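You operate a simulated robot arm through the tools that you are given. There is no shell and no other tool. Be economical: measure what you need, move in short steps, check, and stop when the job is done.

You run a simulated robot arm. Do the job below in one go: nothing can be reset, and whatever is moved stays where it is left.

Task
Wipe the press base, oil a patch on it and run the table out and in.
Fine: blue wiper first, then the brown dabber dipped in the oil tub; put both back and leave the blue dabber. Set down upright: brown dabber. Where these are worked on the way, their far stop is far enough and under half their travel is too little: press table. A coat counts when it lies all over at full strength: go over it till it gets no stronger. What is to be rubbed or washed off counts as gone when no trace of it is left.

Only the result counts: the job must be done as asked and must still hold three seconds after the hand-in. Knocking over, shifting, dropping, spilling or breaking anything else fails it.

Robot
A 7-joint arm with a two-finger parallel gripper, fixed in place. Base frame: the origin is at the foot of the arm, x ahead of it, y to its left, z up. Units: mm, rad, N and s.
With the tool pointing down near the work surface it reaches from about 340 to 780 mm from the base axis. Its first joint turns from -2.897 to 2.897 rad. Payload 3.91 kg.
The TCP is the grasp point between the finger pads, 30 mm short of the fingertips. In the tool frame z runs along the fingers and y along their closing line. The gripper opens to 110 mm. The fingers are 20 mm wide and 10 mm thick; the gripper's body (48 by 112 mm) begins 55 mm behind the TCP.
Orientation is that of the tool frame in the base frame, as a unit quaternion [x, y, z, w]. With the fingers straight down and closing along the base's y, the tool's x points along the base's -x, its y along +y and its z along -z.

Tools
- The arm moves only by the tool jog_arm. Its arguments are lists of equal length, an entry for each row: "turn": the turn, a rotation vector about the tool's x, y, z in units of 5 degrees (1.0 is 5 degrees), a list of three; "delta_pos": the shift along the tool's x, y, z in units of 25 mm (1.0 is 25 mm), a list of three; "gripper": the opening in per cent of the stroke, from 0 (shut) to 100 (fully open). In form: {"turn": [[ax, ay, az], ...], "delta_pos": [[tx, ty, tz], ...], "gripper": [gripper, ...]}. A call has 1 to 20 rows; each row shifts and turns the commanded pose from where the row before left it, along the tool's axes as they then stand. A call with a number of a shift or a turn outside -1 to 1 is refused whole. Rows are played at 5 a second. More than 50 mm and 0.15 rad between two rows, or a gripper value outside its range, and nothing of the call is played. Where a pose cannot be reached the arm comes as near as it can. A force on the tool above 40 N (or 10 N above the force at the start of the call, whichever is more), or a blocked arm, ends the call early, and 0.2 s more pass. Each finger travels about 153 mm/s and halts on what it meets, pressing with about 32 N; the grip force reading is that of the motor and also rises with nothing between the fingers. The clock runs only during rows and for 0.2 s after the last one: add rows that do not move to give the fingers time. It gives the time, the measured TCP pose, the force on the tool (base axes), the opening and the grip force at its end, in the units of the frame above (readings bear some noise), with the torque about the TCP (base axes, N m) and any sound that the robot's microphone picked up, and new pictures: "views" is both (left out), scene, wrist or none.
- Cameras (640 x 400 px; columns grow to the right, rows downward): "scene" is fixed at [219.6, 649.4, 1362.9]; the picture's right is [-0.13, 0.99, 0.00], its down [0.89, 0.12, -0.44] and it looks along [-0.43, -0.06, -0.90] (base axes); focal length 232 px, centre (320, 200). "wrist" rides on the gripper at [77, 7, -115] in the tool frame; the picture's right is [-0.09, 1.00, 0.00], its down [-0.80, -0.07, -0.59] and it looks along [-0.59, -0.05, 0.80] (tool axes); focal length 270 px, centre (320, 200). There is no depth. A picture from a camera that has moved, and an enlarged one, comes with that camera's place and axes in the base frame and with its lens.
- slide_trunk(by): slides the trunk up (or, below 0, down) by that many mm; the arm rides with it, the base frame stays. It gives what a move gives, with no picture.
- zoom(camera, box): a new picture of the part [left, top, right, bottom] of that camera's present view, enlarged. The clock stands still meanwhile.
- sign_off(): hands the job in; it is judged then, once.

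Work in short steps. Places have to be worked out from the pictures, the camera data and where the tool is seen: move nearer, look again, correct. Check each grasp and each placing, and mend what went wrong. You have 120 turns and 200 pictures in all, those below and enlarged ones among them. Open the gripper and draw the arm clear of the work before you hand the job in, unless the task says otherwise; then end with one line.

The tools are called as name(argument=value, ...) on one line, values as JSON. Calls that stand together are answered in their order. jog_arm: Moves the arm, as the interface text tells. Its arguments: {"type":"object","properties":{"turn":{"type":"array"},"delta_pos":{"type":"array"},"gripper":{"type":"array"},"views":{"type":"string","enum":["both","scene","wrist","none"]}},"required":["turn","delta_pos","gripper"]} The other tools are called the same way: slide_trunk (by) slides the trunk up or down; zoom (camera, box) takes an enlarged picture of a part of a camera's view; sign_off () hands the job in.

At the start:

```text
time_s: 0.0
position: [-24.2, 540.7, 1096.5]
ee_rot: [-0.001, 1.0, 0.0, -0.001]
wrist_force: [-0.5, -0.3, 0.7]
torque: [0.03, -0.02, -0.02]
gripper_width: 109.8
finger_force: 0.0
trunk travel left (down, up): [-525.0, 85.0]
```

scene: 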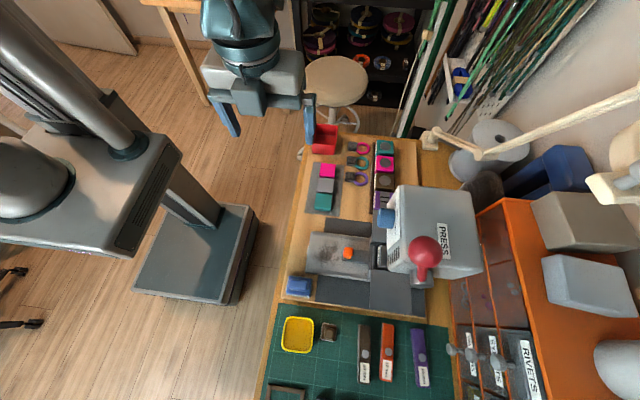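
wrist: 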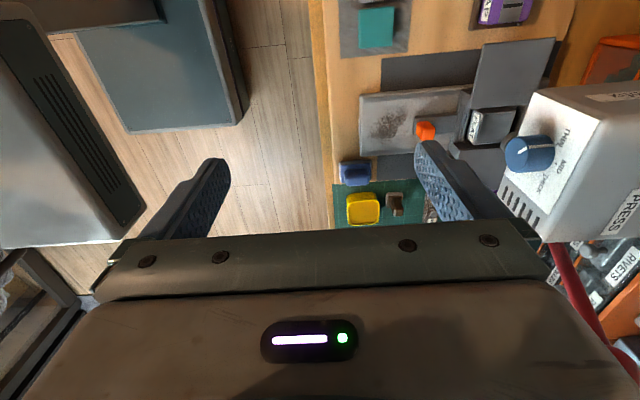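

I'll start with enlarged views of the work area to identify the objects.

zoom(camera="scene", box=[260, 200, 460, 325])

zoom(camera="scene", box=[260, 290, 440, 400])

zoom(camera="scene", box=[280, 110, 440, 210])

zoom(camera="wrist", box=[320, 0, 600, 240])

```text
3.20 times, centred on (360, 262) of scene
camera zoom: at [219.6, 649.4, 1362.9], right [-0.13, 0.99, 0.0], down [0.89, 0.12, -0.44], along [-0.43, -0.06, -0.9], focal length 742 px, centre (192, 0)
```

zoom: 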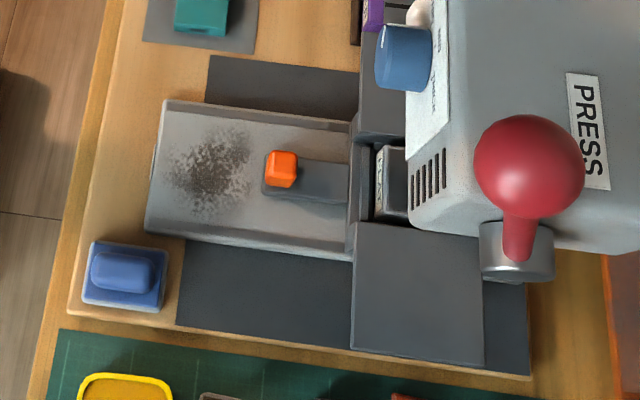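

```text
3.56 times, centred on (350, 345) of scene
camera zoom: at [219.6, 649.4, 1362.9], right [-0.13, 0.99, 0.0], down [0.89, 0.12, -0.44], along [-0.43, -0.06, -0.9], focal length 824 px, centre (213, -316)
```

zoom: 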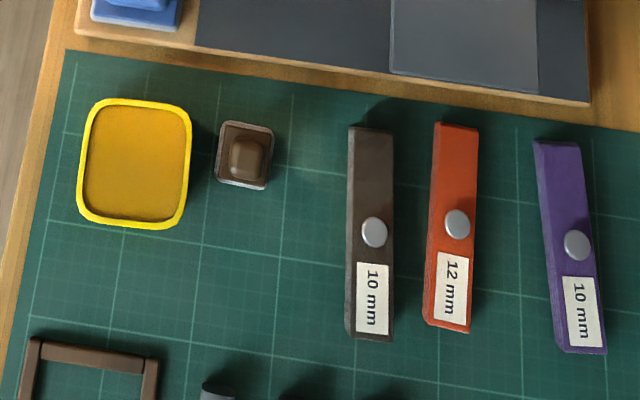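

```text
4.00 times, centred on (360, 160) of scene
camera zoom: at [219.6, 649.4, 1362.9], right [-0.13, 0.99, 0.0], down [0.89, 0.12, -0.44], along [-0.43, -0.06, -0.9], focal length 927 px, centre (160, 360)
```

zoom: 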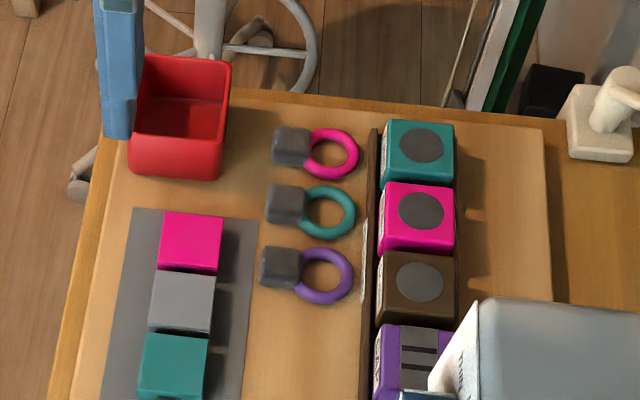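

```text
1.67 times, centred on (460, 120) of wrist
camera zoom: at [-101.7, 548.2, 1211.2], right [0.09, 1.0, 0.0], down [0.8, -0.07, 0.59], along [0.59, -0.05, -0.8], focal length 450 px, centre (87, 333)
```

zoom: 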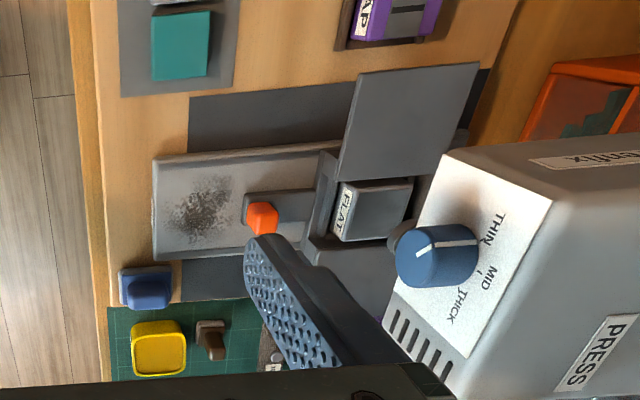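

The tool tub, dabber and wiper sit at about z 770. I'll move 200 mm along base +x for a view of the mat and whatever lies out of frame.

jog_arm(turn=[[0, 0, 0], [0, 0, 0], [0, 0, 0], [0, 0, 0], [0, 0, 0], [0, 0, 0], [0, 0, 0], [0, 0, 0]], delta_pos=[[-1, 0, 0], [-1, 0, 0], [-1, 0, 0], [-1, 0, 0], [-1, 0, 0], [-1, 0, 0], [-1, 0, 0], [0, 0, 0]], gripper=[100, 100, 100, 100, 100, 100, 100, 100])

```text
time_s: 1.8
position: [152.7, 541.9, 1098.3]
ee_rot: [0.0, 1.0, 0.001, 0.0]
wrist_force: [-0.2, 0.1, -0.9]
torque: [0.03, 0.02, 0.02]
gripper_width: 110.1
finger_force: 0.0
trunk travel left (down, up): [-525.0, 85.0]
camera wrist: at [74.8, 549.1, 1212.8], right [0.09, 1.0, 0.0], down [0.8, -0.07, 0.59], along [0.59, -0.05, -0.8], focal length 270 px, centre (320, 200)
```

scene: 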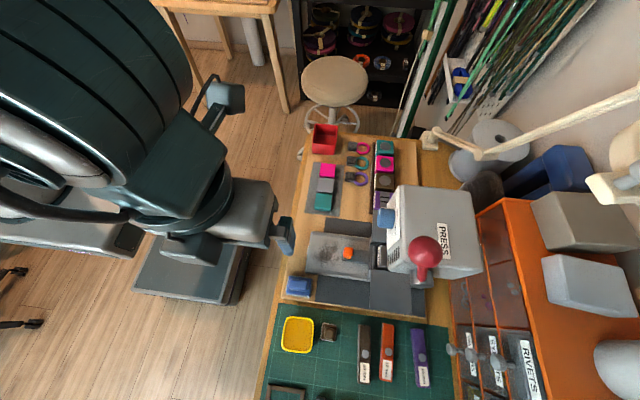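
wrist: 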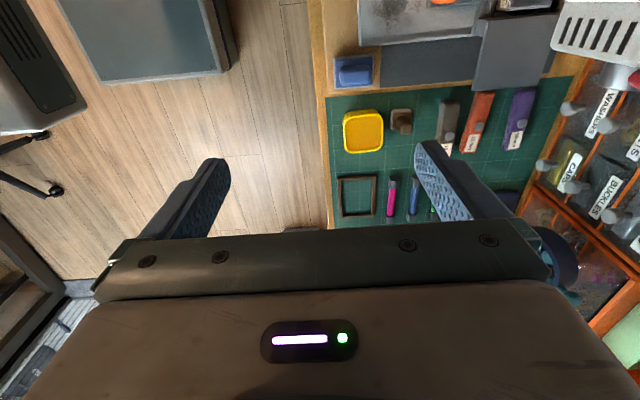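

The mat area is now in the wrist view; I'll enlarge it to look for the blue dabber.

zoom(camera="wrist", box=[310, 20, 580, 240])

```text
1.82 times, centred on (445, 130) of wrist
camera zoom: at [74.8, 549.1, 1212.8], right [0.09, 1.0, 0.0], down [0.8, -0.07, 0.59], along [0.59, -0.05, -0.8], focal length 491 px, centre (93, 327)
```

zoom: 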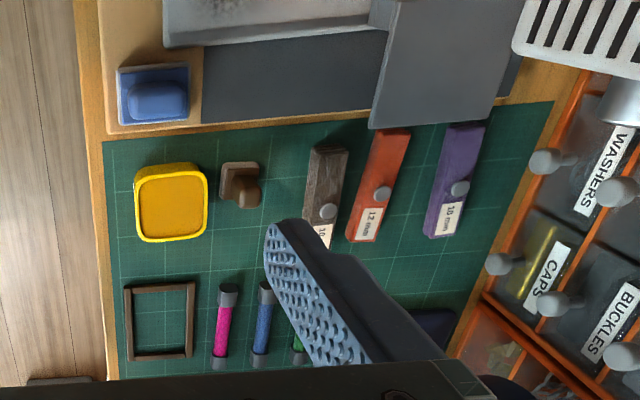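

A dark blue thing is partly hidden behind the finger, so I'll move further along +x and +y to see it.

jog_arm(turn=[[0, 0, 0], [0, 0, 0], [0, 0, 0], [0, 0, 0], [0, 0, 0], [0, 0, 0]], delta_pos=[[-1, 1, 0], [-1, 1, 0], [-1, 1, 0], [-1, 1, 0], [-1, 0, 0], [0, 0, 0]], gripper=[100, 100, 100, 100, 100, 100])

```text
time_s: 3.2
position: [276.0, 639.4, 1095.0]
ee_rot: [0.0, 1.0, 0.0, 0.0]
wrist_force: [-0.6, -1.3, 0.4]
torque: [0.0, 0.03, -0.02]
gripper_width: 109.9
finger_force: 0.0
trunk travel left (down, up): [-525.0, 85.0]
camera wrist: at [198.4, 647.5, 1209.0], right [0.09, 1.0, 0.0], down [0.8, -0.07, 0.59], along [0.59, -0.05, -0.8], focal length 270 px, centre (320, 200)
```

scene: 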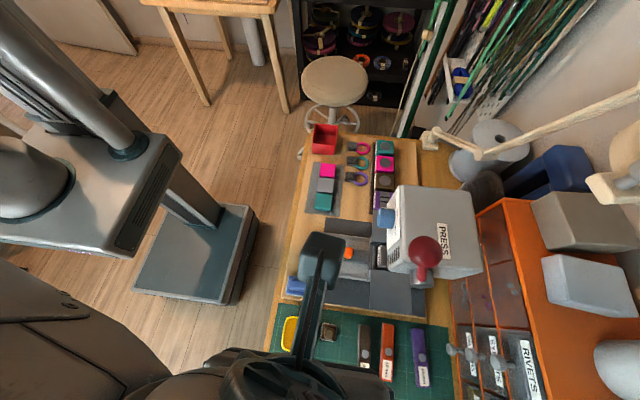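
wrist: 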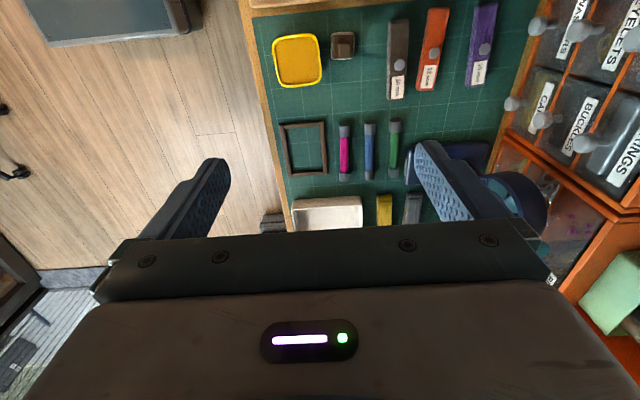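

More objects appear further along +x. I'll go on a little more.

jog_arm(turn=[[0, 0, 0], [0, 0, 0], [0, 0, 0], [0, 0, 0], [0, 0, 0], [0, 0, 0]], delta_pos=[[-1, -1, 0], [-1, -1, 0], [-1, 0, 0], [-1, 0, 0], [-1, 0, 0], [0, 0, 0]], gripper=[100, 100, 100, 100, 100, 100], views="wrist")

zoom(camera="wrist", box=[220, 0, 560, 240])

```text
time_s: 4.6
position: [400.7, 589.8, 1095.7]
ee_rot: [0.001, 1.0, -0.001, 0.0]
wrist_force: [-0.5, 0.2, 1.5]
torque: [-0.01, -0.01, 0.0]
gripper_width: 110.2
finger_force: 0.0
trunk travel left (down, up): [-525.0, 85.0]
camera wrist: at [324.2, 597.2, 1211.0], right [0.09, 1.0, 0.0], down [0.8, -0.07, 0.59], along [0.59, -0.05, -0.8], focal length 270 px, centre (320, 200)
```

wrist: 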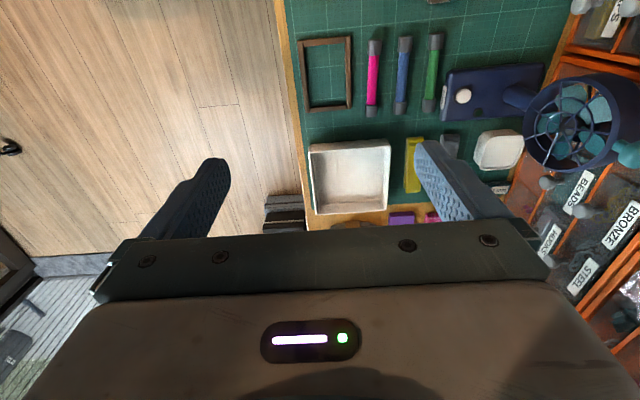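

```text
1.67 times, centred on (390, 120) of wrist
camera zoom: at [324.2, 597.2, 1211.0], right [0.09, 1.0, 0.0], down [0.8, -0.07, 0.59], along [0.59, -0.05, -0.8], focal length 450 px, centre (203, 333)
```

zoom: 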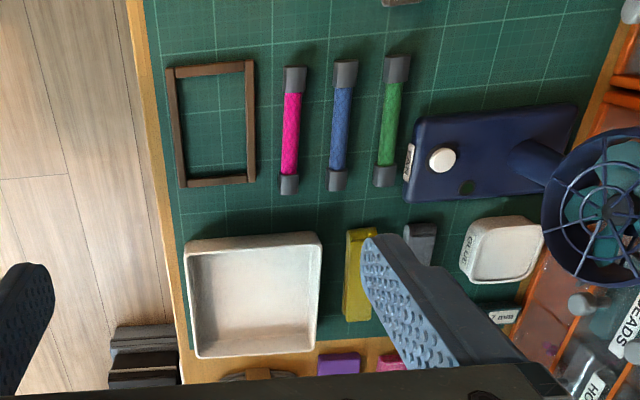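

Still no second blue handle. I'll tilt the tool to look further along +x.

jog_arm(turn=[[0, -1, 0], [0, -1, 0], [0, -1, 0], [0, -1, 0], [0, -1, 0], [0, -1, 0], [0, 0, 0]], delta_pos=[[0, 0, 0], [0, 0, 0], [0, 0, 0], [0, 0, 0], [0, 0, 0], [0, 0, 0], [0, 0, 0]], gripper=[100, 100, 100, 100, 100, 100, 100], views="wrist")

```text
time_s: 6.2
position: [400.4, 590.7, 1097.0]
ee_rot: [0.0, 0.966, 0.0, 0.26]
wrist_force: [-0.5, 0.0, -0.5]
torque: [0.02, 0.02, -0.01]
gripper_width: 109.9
finger_force: 0.0
trunk travel left (down, up): [-525.0, 85.0]
camera wrist: at [275.5, 598.9, 1156.5], right [0.08, 1.0, 0.04], down [0.4, -0.07, 0.92], along [0.92, -0.05, -0.4], focal length 270 px, centre (320, 200)
```

wrist: 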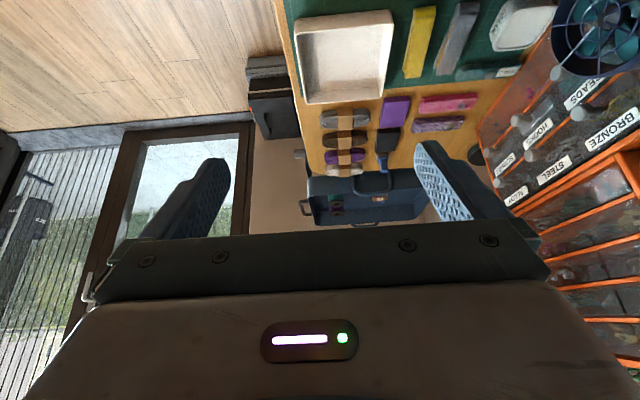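

The far end holds only unrelated things. I'll level the tool and go back toward the press side to look at it from the robot's side.

jog_arm(turn=[[0, 1, 0], [0, 1, 0], [0, 1, 0], [0, 1, 0], [0, 1, 0], [0, 1, 0], [0, 0, 0], [0, 0, 0], [0, 0, 0], [0, 0, 0], [0, 0, 0], [0, 0, 0], [0, 0, 0], [0, 0, 0], [0, 0, 0], [0, 0, 0]], delta_pos=[[0, 0, 0], [0, 0, 0], [0, 0, 0], [0, 0, 0], [0, 0, 0], [0, 0, 0], [1, -1, 0], [1, -1, 0], [1, -1, 0], [1, -1, 0], [1, -1, 0], [1, -1, 0], [1, -1, 0], [1, 0, 0], [1, 0, 0], [1, 0, 0]], gripper=[100, 100, 100, 100, 100, 100, 100, 100, 100, 100, 100, 100, 100, 100, 100, 100], views="none")

jog_arm(turn=[[0, 0, -1], [0, 0, -1], [0, 0, -1], [0, 0, -1], [0, 0, -1], [0, 0, -1], [0, 0, -1], [0, 0, -1], [0, 0, -1], [0, 0, -1], [0, 0, -1], [0, 0, -1], [0, 0, -1], [0, 0, -1], [0, 0, -1], [0, 0, -1], [0, 0, -1], [0, 0, -1], [0, 0, 0]], delta_pos=[[0, 0, 0], [0, 0, 0], [0, 0, 0], [0, 0, 0], [0, 0, 0], [0, 0, 0], [0, 0, 0], [0, 0, 0], [0, 0, 0], [0, 0, 0], [0, 0, 0], [0, 0, 0], [0, 0, 0], [0, 0, 0], [0, 0, 0], [0, 0, 0], [0, 0, 0], [0, 0, 0], [0, 0, 0]], gripper=[100, 100, 100, 100, 100, 100, 100, 100, 100, 100, 100, 100, 100, 100, 100, 100, 100, 100, 100], views="wrist")

```text
time_s: 9.6
position: [149.6, 414.8, 1095.6]
ee_rot: [0.0, 1.0, 0.0, 0.0]
wrist_force: [-0.1, 0.0, -0.5]
torque: [0.02, 0.0, 0.0]
gripper_width: 110.1
finger_force: 0.1
trunk travel left (down, up): [-525.0, 85.0]
```

```text
time_s: 13.6
position: [149.4, 415.9, 1095.9]
ee_rot: [0.708, -0.706, -0.001, 0.0]
wrist_force: [-0.2, 0.8, -0.6]
torque: [0.03, 0.02, 0.01]
gripper_width: 109.8
finger_force: 0.1
trunk travel left (down, up): [-525.0, 85.0]
camera wrist: at [144.1, 339.1, 1210.7], right [-1.0, 0.09, 0.0], down [0.07, 0.8, 0.59], along [0.05, 0.59, -0.8], focal length 270 px, centre (320, 200)
```

wrist: 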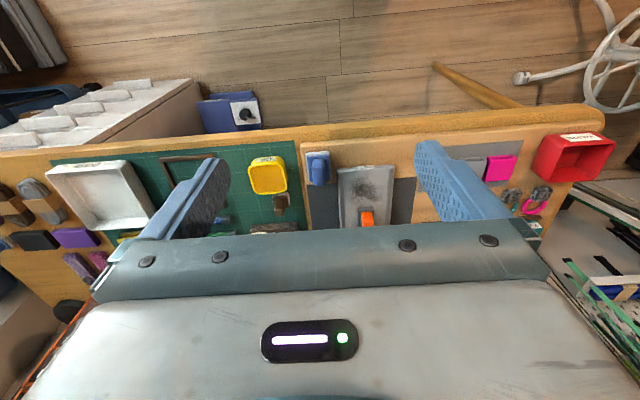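

The inverted view shows the press head on. I'll lower and move in for a close look at the blue item, base plate and table.

jog_arm(turn=[[0, 0, 0], [0, 0, 0], [0, 0, 0], [0, 0, 0], [0, 0, 0], [0, 0, 0], [0, 0, 0], [0, 0, 0]], delta_pos=[[-1, 0, 1], [-1, 0, 1], [0, 0, 1], [0, 0, 1], [0, 0, 1], [0, 0, 1], [0, 0, 1], [0, 0, 0]], gripper=[100, 100, 100, 100, 100, 100, 100, 100], views="wrist")

zoom(camera="wrist", box=[200, 60, 440, 240])

```text
time_s: 15.4
position: [151.4, 466.0, 919.3]
ee_rot: [-0.707, 0.707, 0.0, 0.0]
wrist_force: [-0.4, -0.1, 0.6]
torque: [-0.01, -0.02, -0.01]
gripper_width: 110.2
finger_force: 0.1
trunk travel left (down, up): [-525.0, 85.0]
camera wrist: at [144.1, 389.9, 1033.9], right [-1.0, 0.09, 0.0], down [0.07, 0.8, 0.59], along [0.05, 0.59, -0.8], focal length 270 px, centre (320, 200)
```

wrist: 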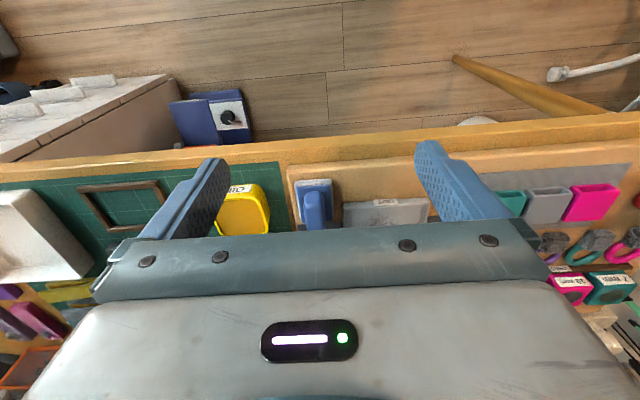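

```text
2.22 times, centred on (320, 150) of wrist
camera zoom: at [144.1, 389.9, 1033.9], right [-1.0, 0.09, 0.0], down [0.07, 0.8, 0.59], along [0.05, 0.59, -0.8], focal length 601 px, centre (320, 311)
```

zoom: 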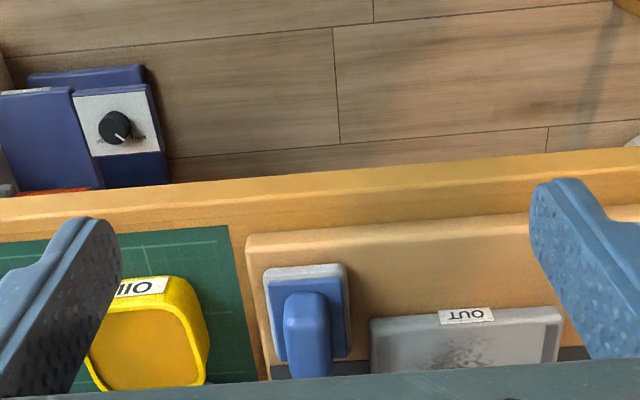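

The blue item is a padded block (wiper) by a plate marked OUT, and the yellow tub is marked OIL. I'll move over the base plate (about x 30–140, y 597–757) for a close look.

jog_arm(turn=[[0, 0, 0], [0, 0, 0], [0, 0, 0], [0, 0, 0], [0, 0, 0], [0, 0, 0], [0, 0, 0], [0, 0, 0]], delta_pos=[[-1, 0.4, 0], [-1, 0.4, 0], [-1, 0.4, 0], [-1, 0.4, 0], [-1, 0.4, 0], [-1, 0.4, 0], [0, 0, 0], [0, 0, 0]], gripper=[100, 100, 100, 100, 100, 100, 100, 100])

zoom(camera="wrist", box=[200, 60, 440, 240])

```text
time_s: 17.2
position: [88.3, 614.2, 925.3]
ee_rot: [0.707, -0.707, 0.001, 0.001]
wrist_force: [-0.4, 0.4, -1.0]
torque: [0.0, 0.0, -0.01]
gripper_width: 110.1
finger_force: 0.1
trunk travel left (down, up): [-525.0, 85.0]
camera wrist: at [82.4, 538.8, 1039.7], right [-1.0, 0.09, 0.0], down [0.07, 0.8, 0.59], along [0.05, 0.59, -0.8], focal length 270 px, centre (320, 200)
```

scene: 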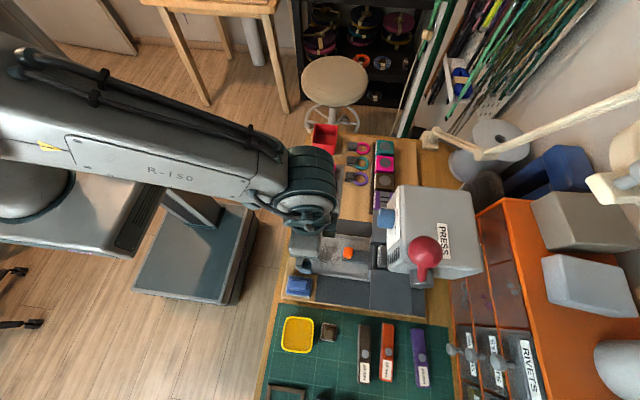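
wrist: 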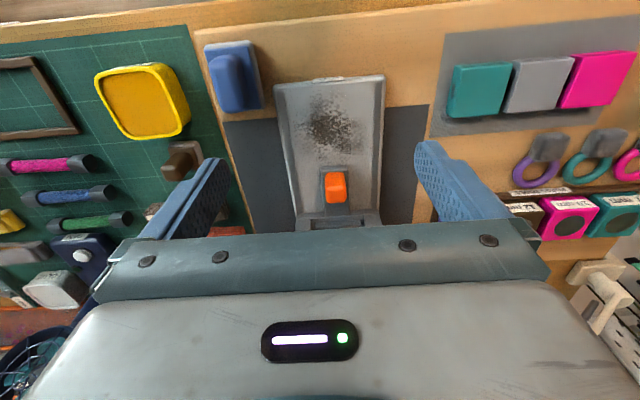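

```text
2.22 times, centred on (320, 150) of wrist
camera zoom: at [82.4, 538.8, 1039.7], right [-1.0, 0.09, 0.0], down [0.07, 0.8, 0.59], along [0.05, 0.59, -0.8], focal length 601 px, centre (320, 311)
```

zoom: 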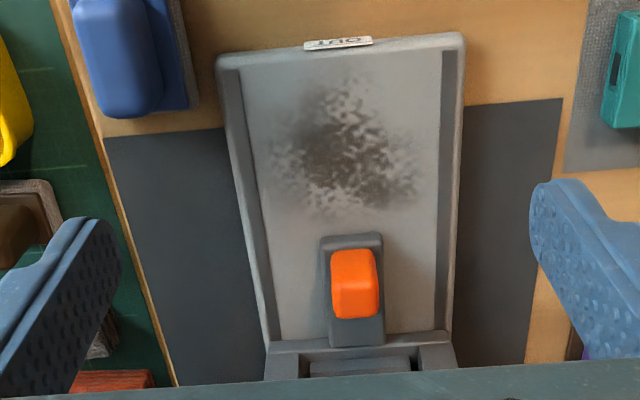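

The layout is clear: the bed lies at about x 25–136, z ≈755, the dirt is around (80,652), and the slab with the orange handle is at y≥693. The wiper is near (170,590), so I move over it to aim.

jog_arm(turn=[[0, 0, 0], [0, 0, 0], [0, 0, 0], [0, 0, 0], [0, 0, 0]], delta_pos=[[0.24, -0.82, 0.75], [0.24, -0.82, 0.75], [0.24, -0.82, 0.75], [0.24, -0.82, 0.75], [0, 0, 0]], gripper=[100, 100, 100, 100, 100])

zoom(camera="wrist", box=[200, 60, 440, 240])

zoom(camera="scene", box=[260, 230, 380, 305])

```text
time_s: 18.4
position: [173.0, 589.4, 848.8]
ee_rot: [0.707, -0.707, 0.0, 0.0]
wrist_force: [0.5, 0.2, -0.1]
torque: [0.02, -0.01, 0.01]
gripper_width: 109.8
finger_force: 0.1
trunk travel left (down, up): [-525.0, 85.0]
camera wrist: at [166.1, 512.9, 963.9], right [-1.0, 0.09, 0.0], down [0.07, 0.8, 0.59], along [0.05, 0.59, -0.8], focal length 270 px, centre (320, 200)
```

scene: 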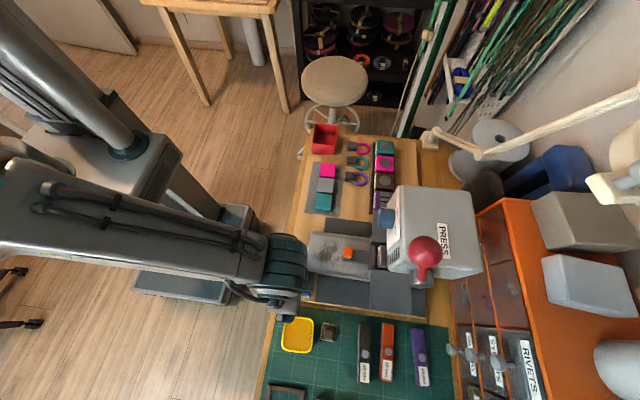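
wrist: 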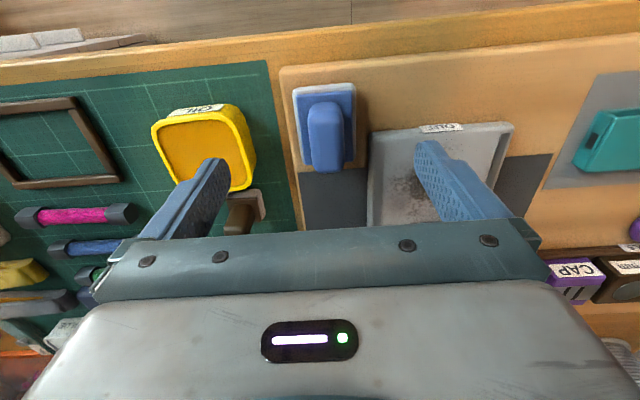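

```text
2.22 times, centred on (320, 150) of wrist
camera zoom: at [166.1, 512.9, 963.9], right [-1.0, 0.09, 0.0], down [0.07, 0.8, 0.59], along [0.05, 0.59, -0.8], focal length 601 px, centre (320, 311)
```

zoom: 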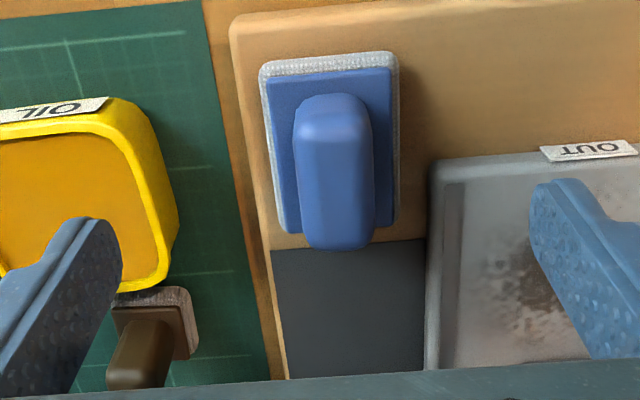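

```text
5.33 times, centred on (320, 268) of scene
camera zoom: at [219.6, 649.4, 1362.9], right [-0.13, 0.99, 0.0], down [0.89, 0.12, -0.44], along [-0.43, -0.06, -0.9], focal length 1236 px, centre (320, -160)
```

zoom: 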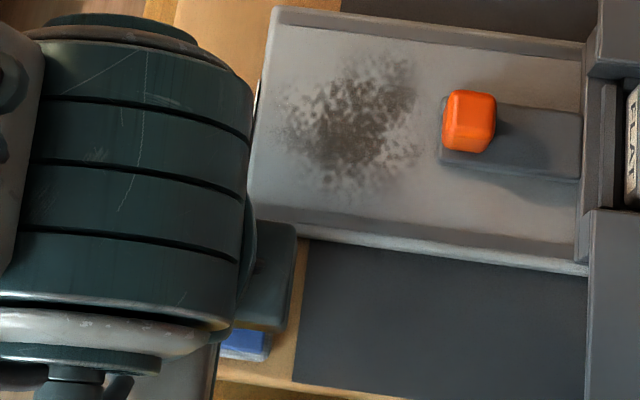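

The wiper (white fleece pad) has its handle at about x 168, y 594, 24 mm wide. I narrow the gripper to clear the oil tub and come down over the handle.

jog_arm(turn=[[0, 0, 0], [0, 0, 0], [0, 0, 0], [0, 0, 0], [0, 0, 0]], delta_pos=[[-0.2, 0.18, 0], [0, 0, 0], [0, 0, 0.7], [0, 0, 0.7], [0, 0, 0]], gripper=[45, 45, 45, 45, 45], views="wrist")

zoom(camera="wrist", box=[200, 60, 440, 240])

```text
time_s: 19.6
position: [168.3, 596.8, 812.8]
ee_rot: [-0.707, 0.707, 0.0, 0.0]
wrist_force: [-0.4, -0.4, 0.2]
torque: [0.01, 0.0, 0.02]
gripper_width: 49.5
finger_force: 0.1
trunk travel left (down, up): [-525.0, 85.0]
camera wrist: at [161.1, 519.8, 927.4], right [-1.0, 0.09, 0.0], down [0.07, 0.8, 0.59], along [0.05, 0.59, -0.8], focal length 270 px, centre (320, 200)
```

wrist: 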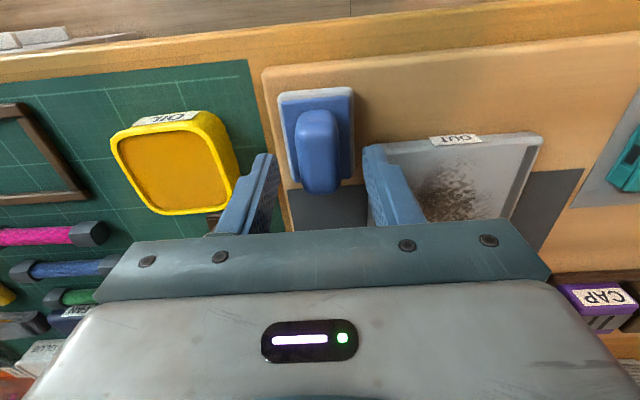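

```text
2.22 times, centred on (320, 150) of wrist
camera zoom: at [161.1, 519.8, 927.4], right [-1.0, 0.09, 0.0], down [0.07, 0.8, 0.59], along [0.05, 0.59, -0.8], focal length 601 px, centre (320, 311)
```

zoom: 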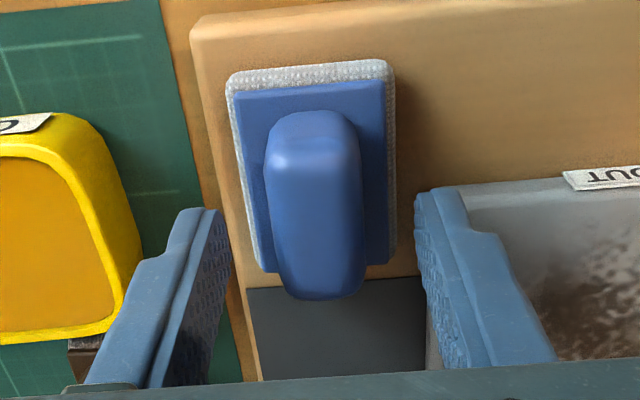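

Aligned in x. I descend 12 mm more and close on the handle.

jog_arm(turn=[[0, 0, 0], [0, 0, 0], [0, 0, 0], [0, 0, 0], [0, 0, 0]], delta_pos=[[0.12, 0, 0.5], [0, 0, 0], [0, 0, 0], [0, 0, 0], [0, 0, 0]], gripper=[45, 45, 0, 0, 0], views="wrist")

zoom(camera="wrist", box=[200, 60, 440, 240])

```text
time_s: 20.8
position: [166.8, 591.6, 800.1]
ee_rot: [-0.707, 0.707, 0.0, -0.001]
wrist_force: [0.9, -0.1, 1.4]
torque: [0.03, -0.02, -0.02]
gripper_width: 23.0
finger_force: 32.2
trunk travel left (down, up): [-525.0, 85.0]
camera wrist: at [159.9, 516.0, 914.8], right [-1.0, 0.09, 0.0], down [0.07, 0.8, 0.59], along [0.05, 0.59, -0.8], focal length 270 px, centre (320, 200)
```

wrist: 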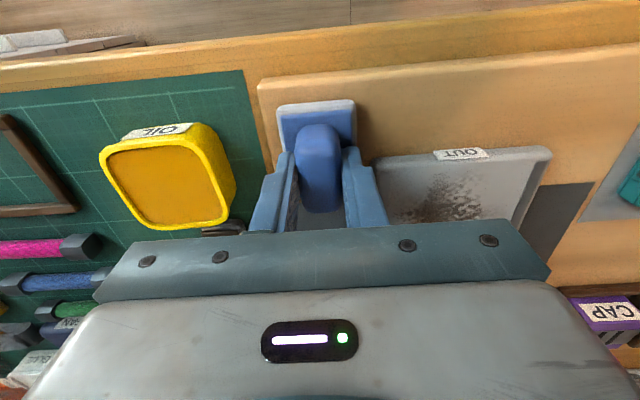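

```text
2.22 times, centred on (320, 150) of wrist
camera zoom: at [159.9, 516.0, 914.8], right [-1.0, 0.09, 0.0], down [0.07, 0.8, 0.59], along [0.05, 0.59, -0.8], focal length 601 px, centre (320, 311)
```

zoom: 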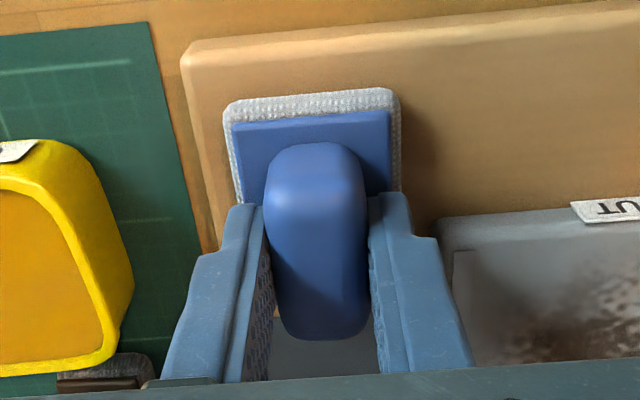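

Gripped at 23 mm; the rest pose is (166.8, 591.6, 800.1). I lift 40 mm and check.

jog_arm(turn=[[0, 0, 0], [0, 0, 0], [0, 0, 0]], delta_pos=[[0, 0, -0.8], [0, 0, -0.8], [0, 0, 0]], gripper=[0, 0, 0], views="wrist")

```text
time_s: 21.6
position: [166.3, 594.1, 837.3]
ee_rot: [-0.707, 0.707, 0.0, 0.001]
wrist_force: [0.3, 0.6, -0.7]
torque: [0.04, 0.0, 0.02]
gripper_width: 23.1
finger_force: 32.1
trunk travel left (down, up): [-525.0, 85.0]
camera wrist: at [160.0, 516.9, 953.3], right [-1.0, 0.09, 0.0], down [0.07, 0.8, 0.59], along [0.05, 0.59, -0.8], focal length 270 px, centre (320, 200)
```

wrist: 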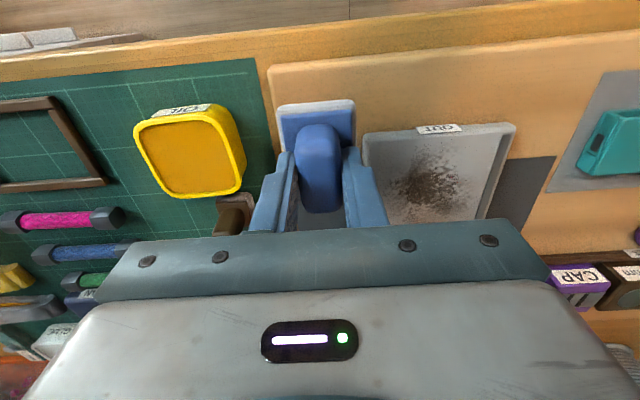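

Lifted cleanly. Now I move over the dirt centre (80,650), keeping height.

jog_arm(turn=[[0, 0, 0], [0, 0, 0], [0, 0, 0], [0, 0, 0], [0, 0, 0]], delta_pos=[[-0.56, 0.86, 0], [-0.56, 0.86, 0], [-0.56, 0.86, 0], [-0.56, 0.86, 0], [0, 0, 0]], gripper=[0, 0, 0, 0, 0])

zoom(camera="wrist", box=[200, 60, 440, 240])

zoom(camera="scene", box=[260, 210, 400, 310])

```text
time_s: 22.8
position: [81.3, 648.1, 837.8]
ee_rot: [-0.707, 0.708, 0.0, 0.0]
wrist_force: [-0.8, 0.3, -0.6]
torque: [0.01, 0.01, -0.01]
gripper_width: 23.0
finger_force: 32.0
trunk travel left (down, up): [-525.0, 85.0]
camera wrist: at [74.1, 571.1, 952.2], right [-1.0, 0.09, 0.0], down [0.07, 0.8, 0.59], along [0.05, 0.59, -0.8], focal length 270 px, centre (320, 200)
```

scene: 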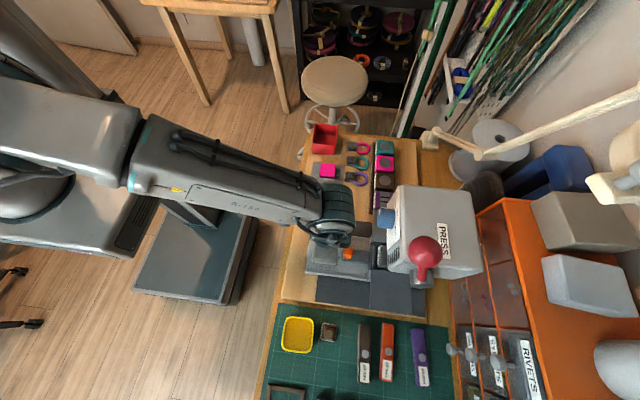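
wrist: 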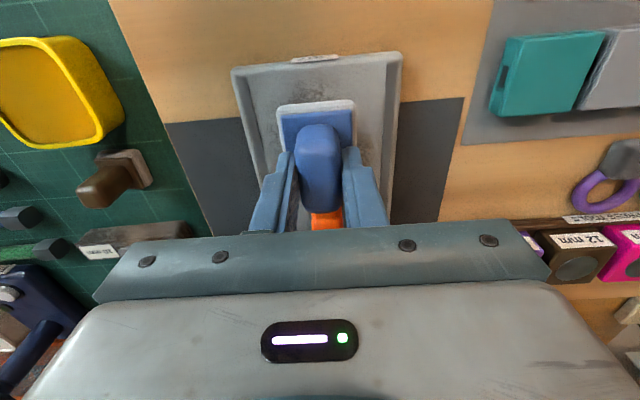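

```text
2.22 times, centred on (320, 150) of wrist
camera zoom: at [74.1, 571.1, 952.2], right [-1.0, 0.09, 0.0], down [0.07, 0.8, 0.59], along [0.05, 0.59, -0.8], focal length 601 px, centre (320, 311)
```

zoom: 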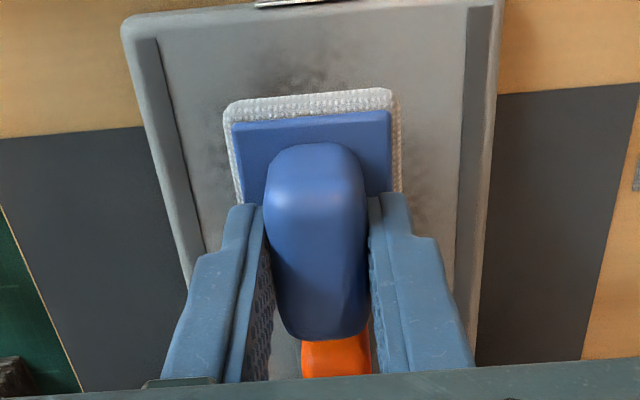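

```text
4.00 times, centred on (330, 260) of scene
camera zoom: at [219.6, 649.4, 1362.9], right [-0.13, 0.99, 0.0], down [0.89, 0.12, -0.44], along [-0.43, -0.06, -0.9], focal length 927 px, centre (280, -40)
```

zoom: 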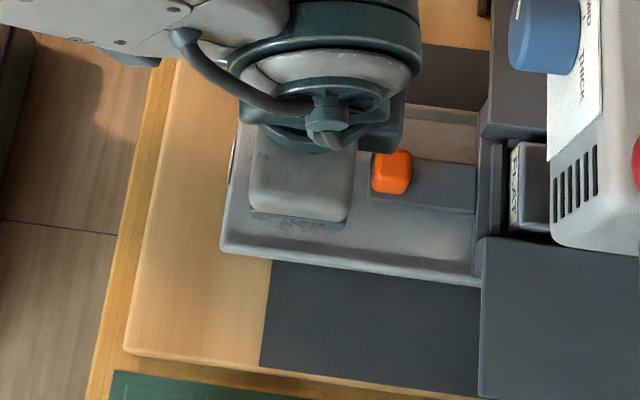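

The wiper is over the dirt and clear of the orange handle. I descend in small steps until there is contact.

jog_arm(turn=[[0, 0, 0], [0, 0, 0], [0, 0, 0], [0, 0, 0]], delta_pos=[[0, 0, 0.5], [0, 0, 0.3], [0, 0, 0.1], [0, 0, 0]], gripper=[0, 0, 0, 0], views="none")

jog_arm(turn=[[0, 0, 0], [0, 0, 0]], delta_pos=[[0, 0, 0.12], [0, 0, 0]], gripper=[0, 0], views="none")

jog_arm(turn=[[0, 0, 0], [0, 0, 0]], delta_pos=[[0, 0, 0.12], [0, 0, 0]], gripper=[0, 0], views="wrist")

```text
time_s: 23.8
position: [81.7, 650.0, 815.8]
ee_rot: [-0.707, 0.707, 0.001, -0.001]
wrist_force: [1.1, 0.7, -1.0]
torque: [0.01, -0.03, -0.02]
gripper_width: 23.2
finger_force: 32.1
trunk travel left (down, up): [-525.0, 85.0]
```

```text
time_s: 24.4
position: [83.0, 650.3, 813.5]
ee_rot: [-0.707, 0.708, 0.001, 0.001]
wrist_force: [-0.1, -2.6, 9.0]
torque: [-0.18, -0.01, 0.04]
gripper_width: 23.1
finger_force: 32.0
trunk travel left (down, up): [-525.0, 85.0]
```

```text
time_s: 25.0
position: [83.3, 649.6, 814.3]
ee_rot: [0.707, -0.707, -0.002, -0.003]
wrist_force: [-1.0, -1.5, 26.7]
torque: [-0.13, 0.03, -0.02]
gripper_width: 23.3
finger_force: 32.2
trunk travel left (down, up): [-525.0, 85.0]
camera wrist: at [76.1, 572.8, 927.6], right [-1.0, 0.09, 0.0], down [0.07, 0.8, 0.6], along [0.05, 0.6, -0.8], focal length 270 px, centre (320, 200)
```

wrist: 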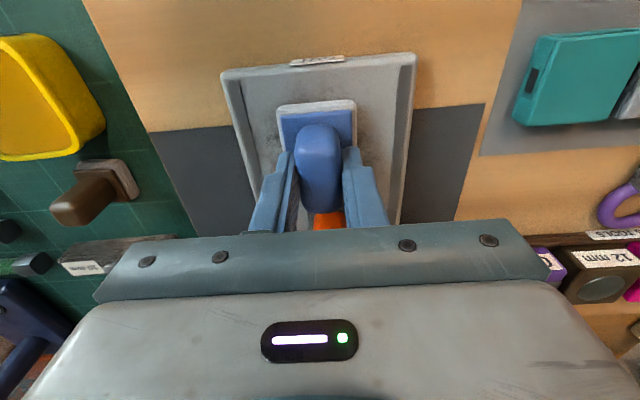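

Contact at TCP z≈814, force 27 N. I ease off slightly and stroke in x between about 62 and 102.

jog_arm(turn=[[0, 0, 0], [0, 0, 0], [0, 0, 0], [0, 0, 0], [0, 0, 0], [0, 0, 0], [0, 0, 0], [0, 0, 0], [0, 0, 0], [0, 0, 0], [0, 0, 0], [0, 0, 0]], delta_pos=[[0, 0, -0.07], [0, 0.42, 0], [0, 0.42, 0], [0, -0.42, 0], [0, -0.42, 0], [0, -0.4, 0], [0, -0.4, 0], [0, 0.4, 0], [0, 0.4, 0], [0, 0.42, 0], [0, 0.42, 0], [0, 0, 0]], gripper=[0, 0, 0, 0, 0, 0, 0, 0, 0, 0, 0, 0], views="wrist")

zoom(camera="wrist", box=[200, 40, 440, 220])

```text
time_s: 27.6
position: [59.4, 648.6, 813.4]
ee_rot: [0.707, -0.707, -0.001, 0.0]
wrist_force: [5.5, 1.6, 17.3]
torque: [0.24, -0.13, -0.02]
gripper_width: 23.0
finger_force: 31.6
trunk travel left (down, up): [-525.0, 85.0]
camera wrist: at [53.3, 572.2, 927.7], right [-1.0, 0.09, 0.0], down [0.07, 0.8, 0.6], along [0.05, 0.59, -0.8], focal length 270 px, centre (320, 200)
```

wrist: 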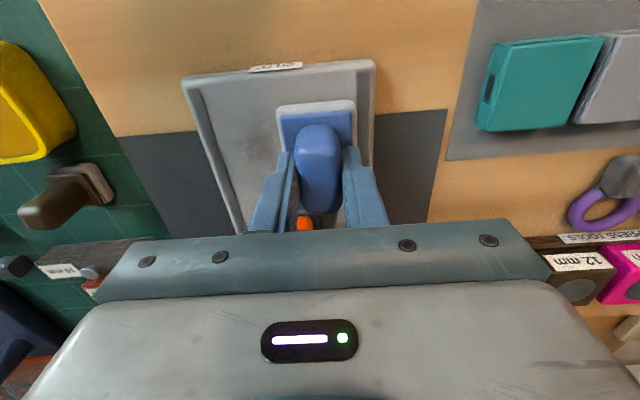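

```text
2.22 times, centred on (320, 130) of wrist
camera zoom: at [53.3, 572.2, 927.7], right [-1.0, 0.09, 0.0], down [0.07, 0.8, 0.6], along [0.05, 0.59, -0.8], focal length 601 px, centre (320, 356)
```

zoom: 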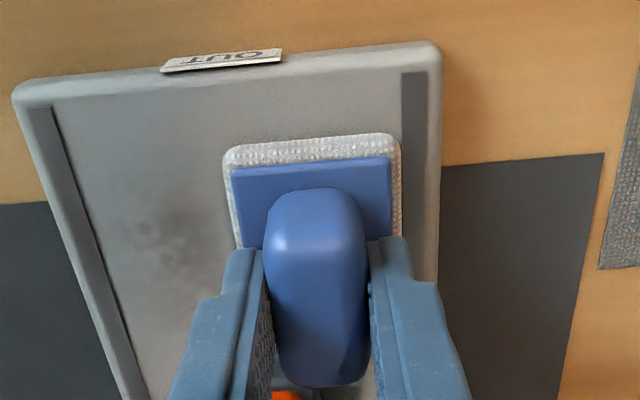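

The dirt fades with each pass. I'll do more strokes along nearer and farther lanes.

jog_arm(turn=[[0, 0, 0], [0, 0, 0], [0, 0, 0], [0, 0, 0], [0, 0, 0], [0, 0, 0], [0, 0, 0], [0, 0, 0], [0, 0, 0], [0, 0, 0], [0, 0, 0], [0, 0, 0], [0, 0, 0], [0, 0, 0], [0, 0, 0], [0, 0, 0], [0, 0, 0], [0, 0, 0], [0, 0, 0], [0, 0, 0]], delta_pos=[[0.5, 0, 0], [0, -0.56, 0], [0, -0.56, 0], [0, -0.56, 0], [0, 0.56, 0], [0, 0.56, 0], [0, 0.56, 0], [-0.8, 0, 0], [0, -0.56, 0], [0, -0.56, 0], [0, -0.56, 0], [0, 0.56, 0], [0, 0.56, 0], [0, 0.56, 0], [0, -0.56, 0], [0, -0.56, 0], [0, -0.56, 0], [0, 0.56, 0], [0, 0.56, 0], [0, 0.56, 0]], gripper=[0, 0, 0, 0, 0, 0, 0, 0, 0, 0, 0, 0, 0, 0, 0, 0, 0, 0, 0, 0], views="none")

jog_arm(turn=[[0, 0, 0], [0, 0, 0], [0, 0, 0], [0, 0, 0], [0, 0, 0], [0, 0, 0], [0, 0, 0], [0, 0, 0], [0, 0, 0], [0, 0, 0], [0, 0, 0], [0, 0, 0], [0, 0, 0], [0, 0, 0], [0, 0, 0], [0, 0, 0], [0, 0, 0], [0, 0, 0]], delta_pos=[[0, -0.56, 0], [0, -0.56, 0], [0, -0.56, 0], [0, 0.56, 0], [0, 0.56, 0], [0, 0.56, 0], [0.4, 0, 0], [0, -0.56, 0], [0, -0.56, 0], [0, -0.56, 0], [0, 0.56, 0], [0, 0.56, 0], [0, 0.56, 0], [0, 0, -0.8], [0, 0, -1], [1, 0, 0], [1, 0, 0], [0, 0, 0]], gripper=[0, 0, 0, 0, 0, 0, 0, 0, 0, 0, 0, 0, 0, 0, 0, 0, 0, 0])

zoom(camera="scene", box=[260, 210, 400, 310])

```text
time_s: 31.8
position: [60.8, 654.8, 813.4]
ee_rot: [-0.707, 0.707, 0.001, 0.0]
wrist_force: [1.6, 1.5, 9.6]
torque: [-0.06, -0.06, 0.03]
gripper_width: 23.1
finger_force: 32.1
trunk travel left (down, up): [-525.0, 85.0]
```

```text
time_s: 35.6
position: [60.3, 595.8, 859.1]
ee_rot: [-0.707, 0.708, 0.0, 0.0]
wrist_force: [-0.3, 0.3, -0.6]
torque: [-0.02, 0.03, -0.02]
gripper_width: 22.9
finger_force: 32.2
trunk travel left (down, up): [-525.0, 85.0]
camera wrist: at [53.0, 519.1, 973.5], right [-1.0, 0.09, 0.0], down [0.07, 0.8, 0.59], along [0.05, 0.59, -0.8], focal length 270 px, centre (320, 200)
```

scene: 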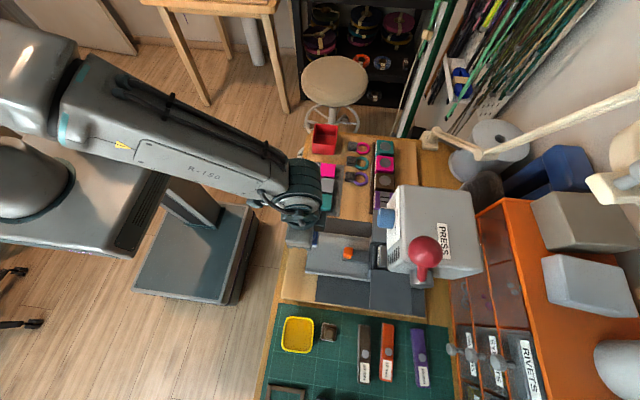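
wrist: 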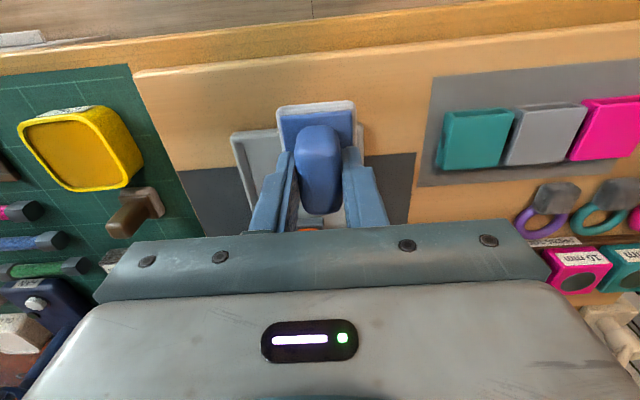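

```text
4.00 times, centred on (330, 260) of scene
camera zoom: at [219.6, 649.4, 1362.9], right [-0.13, 0.99, 0.0], down [0.89, 0.12, -0.44], along [-0.43, -0.06, -0.9], focal length 927 px, centre (280, -40)
```

zoom: 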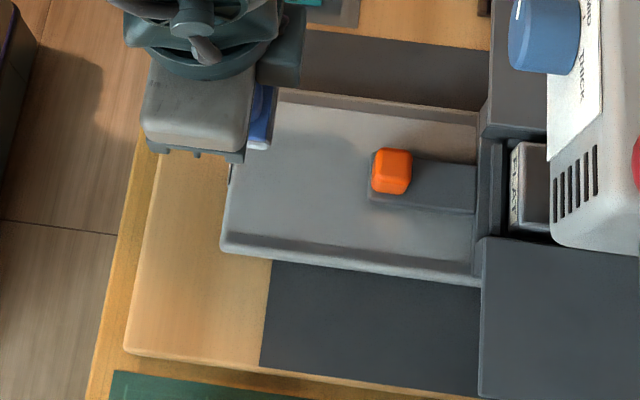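

The bed looks clean from the scene camera. I'll move the wiper over its rest place, from where the wrist camera sees the whole bed.

jog_arm(turn=[[0, 0, 0], [0, 0, 0], [0, 0, 0], [0, 0, 0], [0, 0, 0], [0, 0, 0]], delta_pos=[[0.03, -0.85, 0], [0.03, -0.85, 0], [0.03, -0.85, 0], [0.03, -0.85, 0], [0.03, -0.85, 0], [0, 0, 0]], gripper=[0, 0, 0, 0, 0, 0], views="wrist")

zoom(camera="wrist", box=[350, 100, 530, 230])

zoom(camera="scene", box=[300, 225, 390, 285])

```text
time_s: 37.0
position: [167.4, 593.2, 857.6]
ee_rot: [0.707, -0.707, 0.0, 0.0]
wrist_force: [-0.1, -0.2, -1.2]
torque: [-0.01, -0.02, -0.02]
gripper_width: 23.2
finger_force: 32.0
trunk travel left (down, up): [-525.0, 85.0]
camera wrist: at [160.0, 517.0, 971.3], right [-1.0, 0.09, 0.0], down [0.07, 0.8, 0.59], along [0.05, 0.59, -0.8], focal length 270 px, centre (320, 200)
```

wrist: 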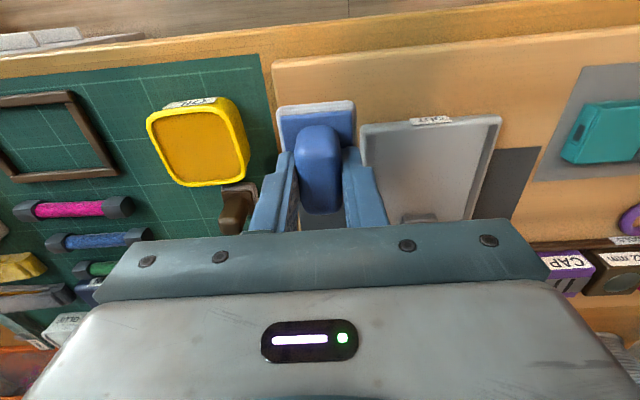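

```text
3.08 times, centred on (440, 165) of wrist
camera zoom: at [160.0, 517.0, 971.3], right [-1.0, 0.09, 0.0], down [0.07, 0.8, 0.59], along [0.05, 0.59, -0.8], focal length 832 px, centre (-49, 308)
```

zoom: 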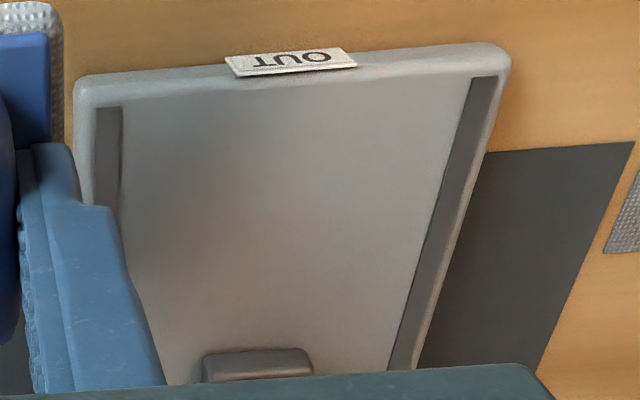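

```text
6.67 times, centred on (345, 255) of scene
camera zoom: at [219.6, 649.4, 1362.9], right [-0.13, 0.99, 0.0], down [0.89, 0.12, -0.44], along [-0.43, -0.06, -0.9], focal length 1545 px, centre (153, -167)
```

zoom: 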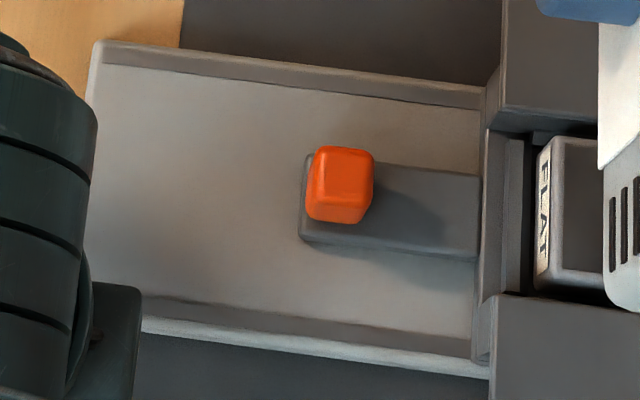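

A faint warm tint may remain near (88,660), or it may be lighting. One more wiping round at the same height costs little.

jog_arm(turn=[[0, 0, 0], [0, 0, 0], [0, 0, 0], [0, 0, 0], [0, 0, 0], [0, 0, 0], [0, 0, 0], [0, 0, 0]], delta_pos=[[-0.5, 0.85, 0], [-0.5, 0.85, 0], [-0.5, 0.85, 0], [-0.5, 0.85, 0], [-0.52, 0.85, 0], [0, 0, 0.9], [0, 0, 0.8], [0, 0, 0.1]], gripper=[0, 0, 0, 0, 0, 0, 0, 0], views="none")

```text
time_s: 38.8
position: [60.8, 655.6, 813.3]
ee_rot: [-0.707, 0.708, 0.001, 0.001]
wrist_force: [0.4, 1.1, 8.2]
torque: [-0.07, 0.0, -0.01]
gripper_width: 22.8
finger_force: 31.7
trunk travel left (down, up): [-525.0, 85.0]
```

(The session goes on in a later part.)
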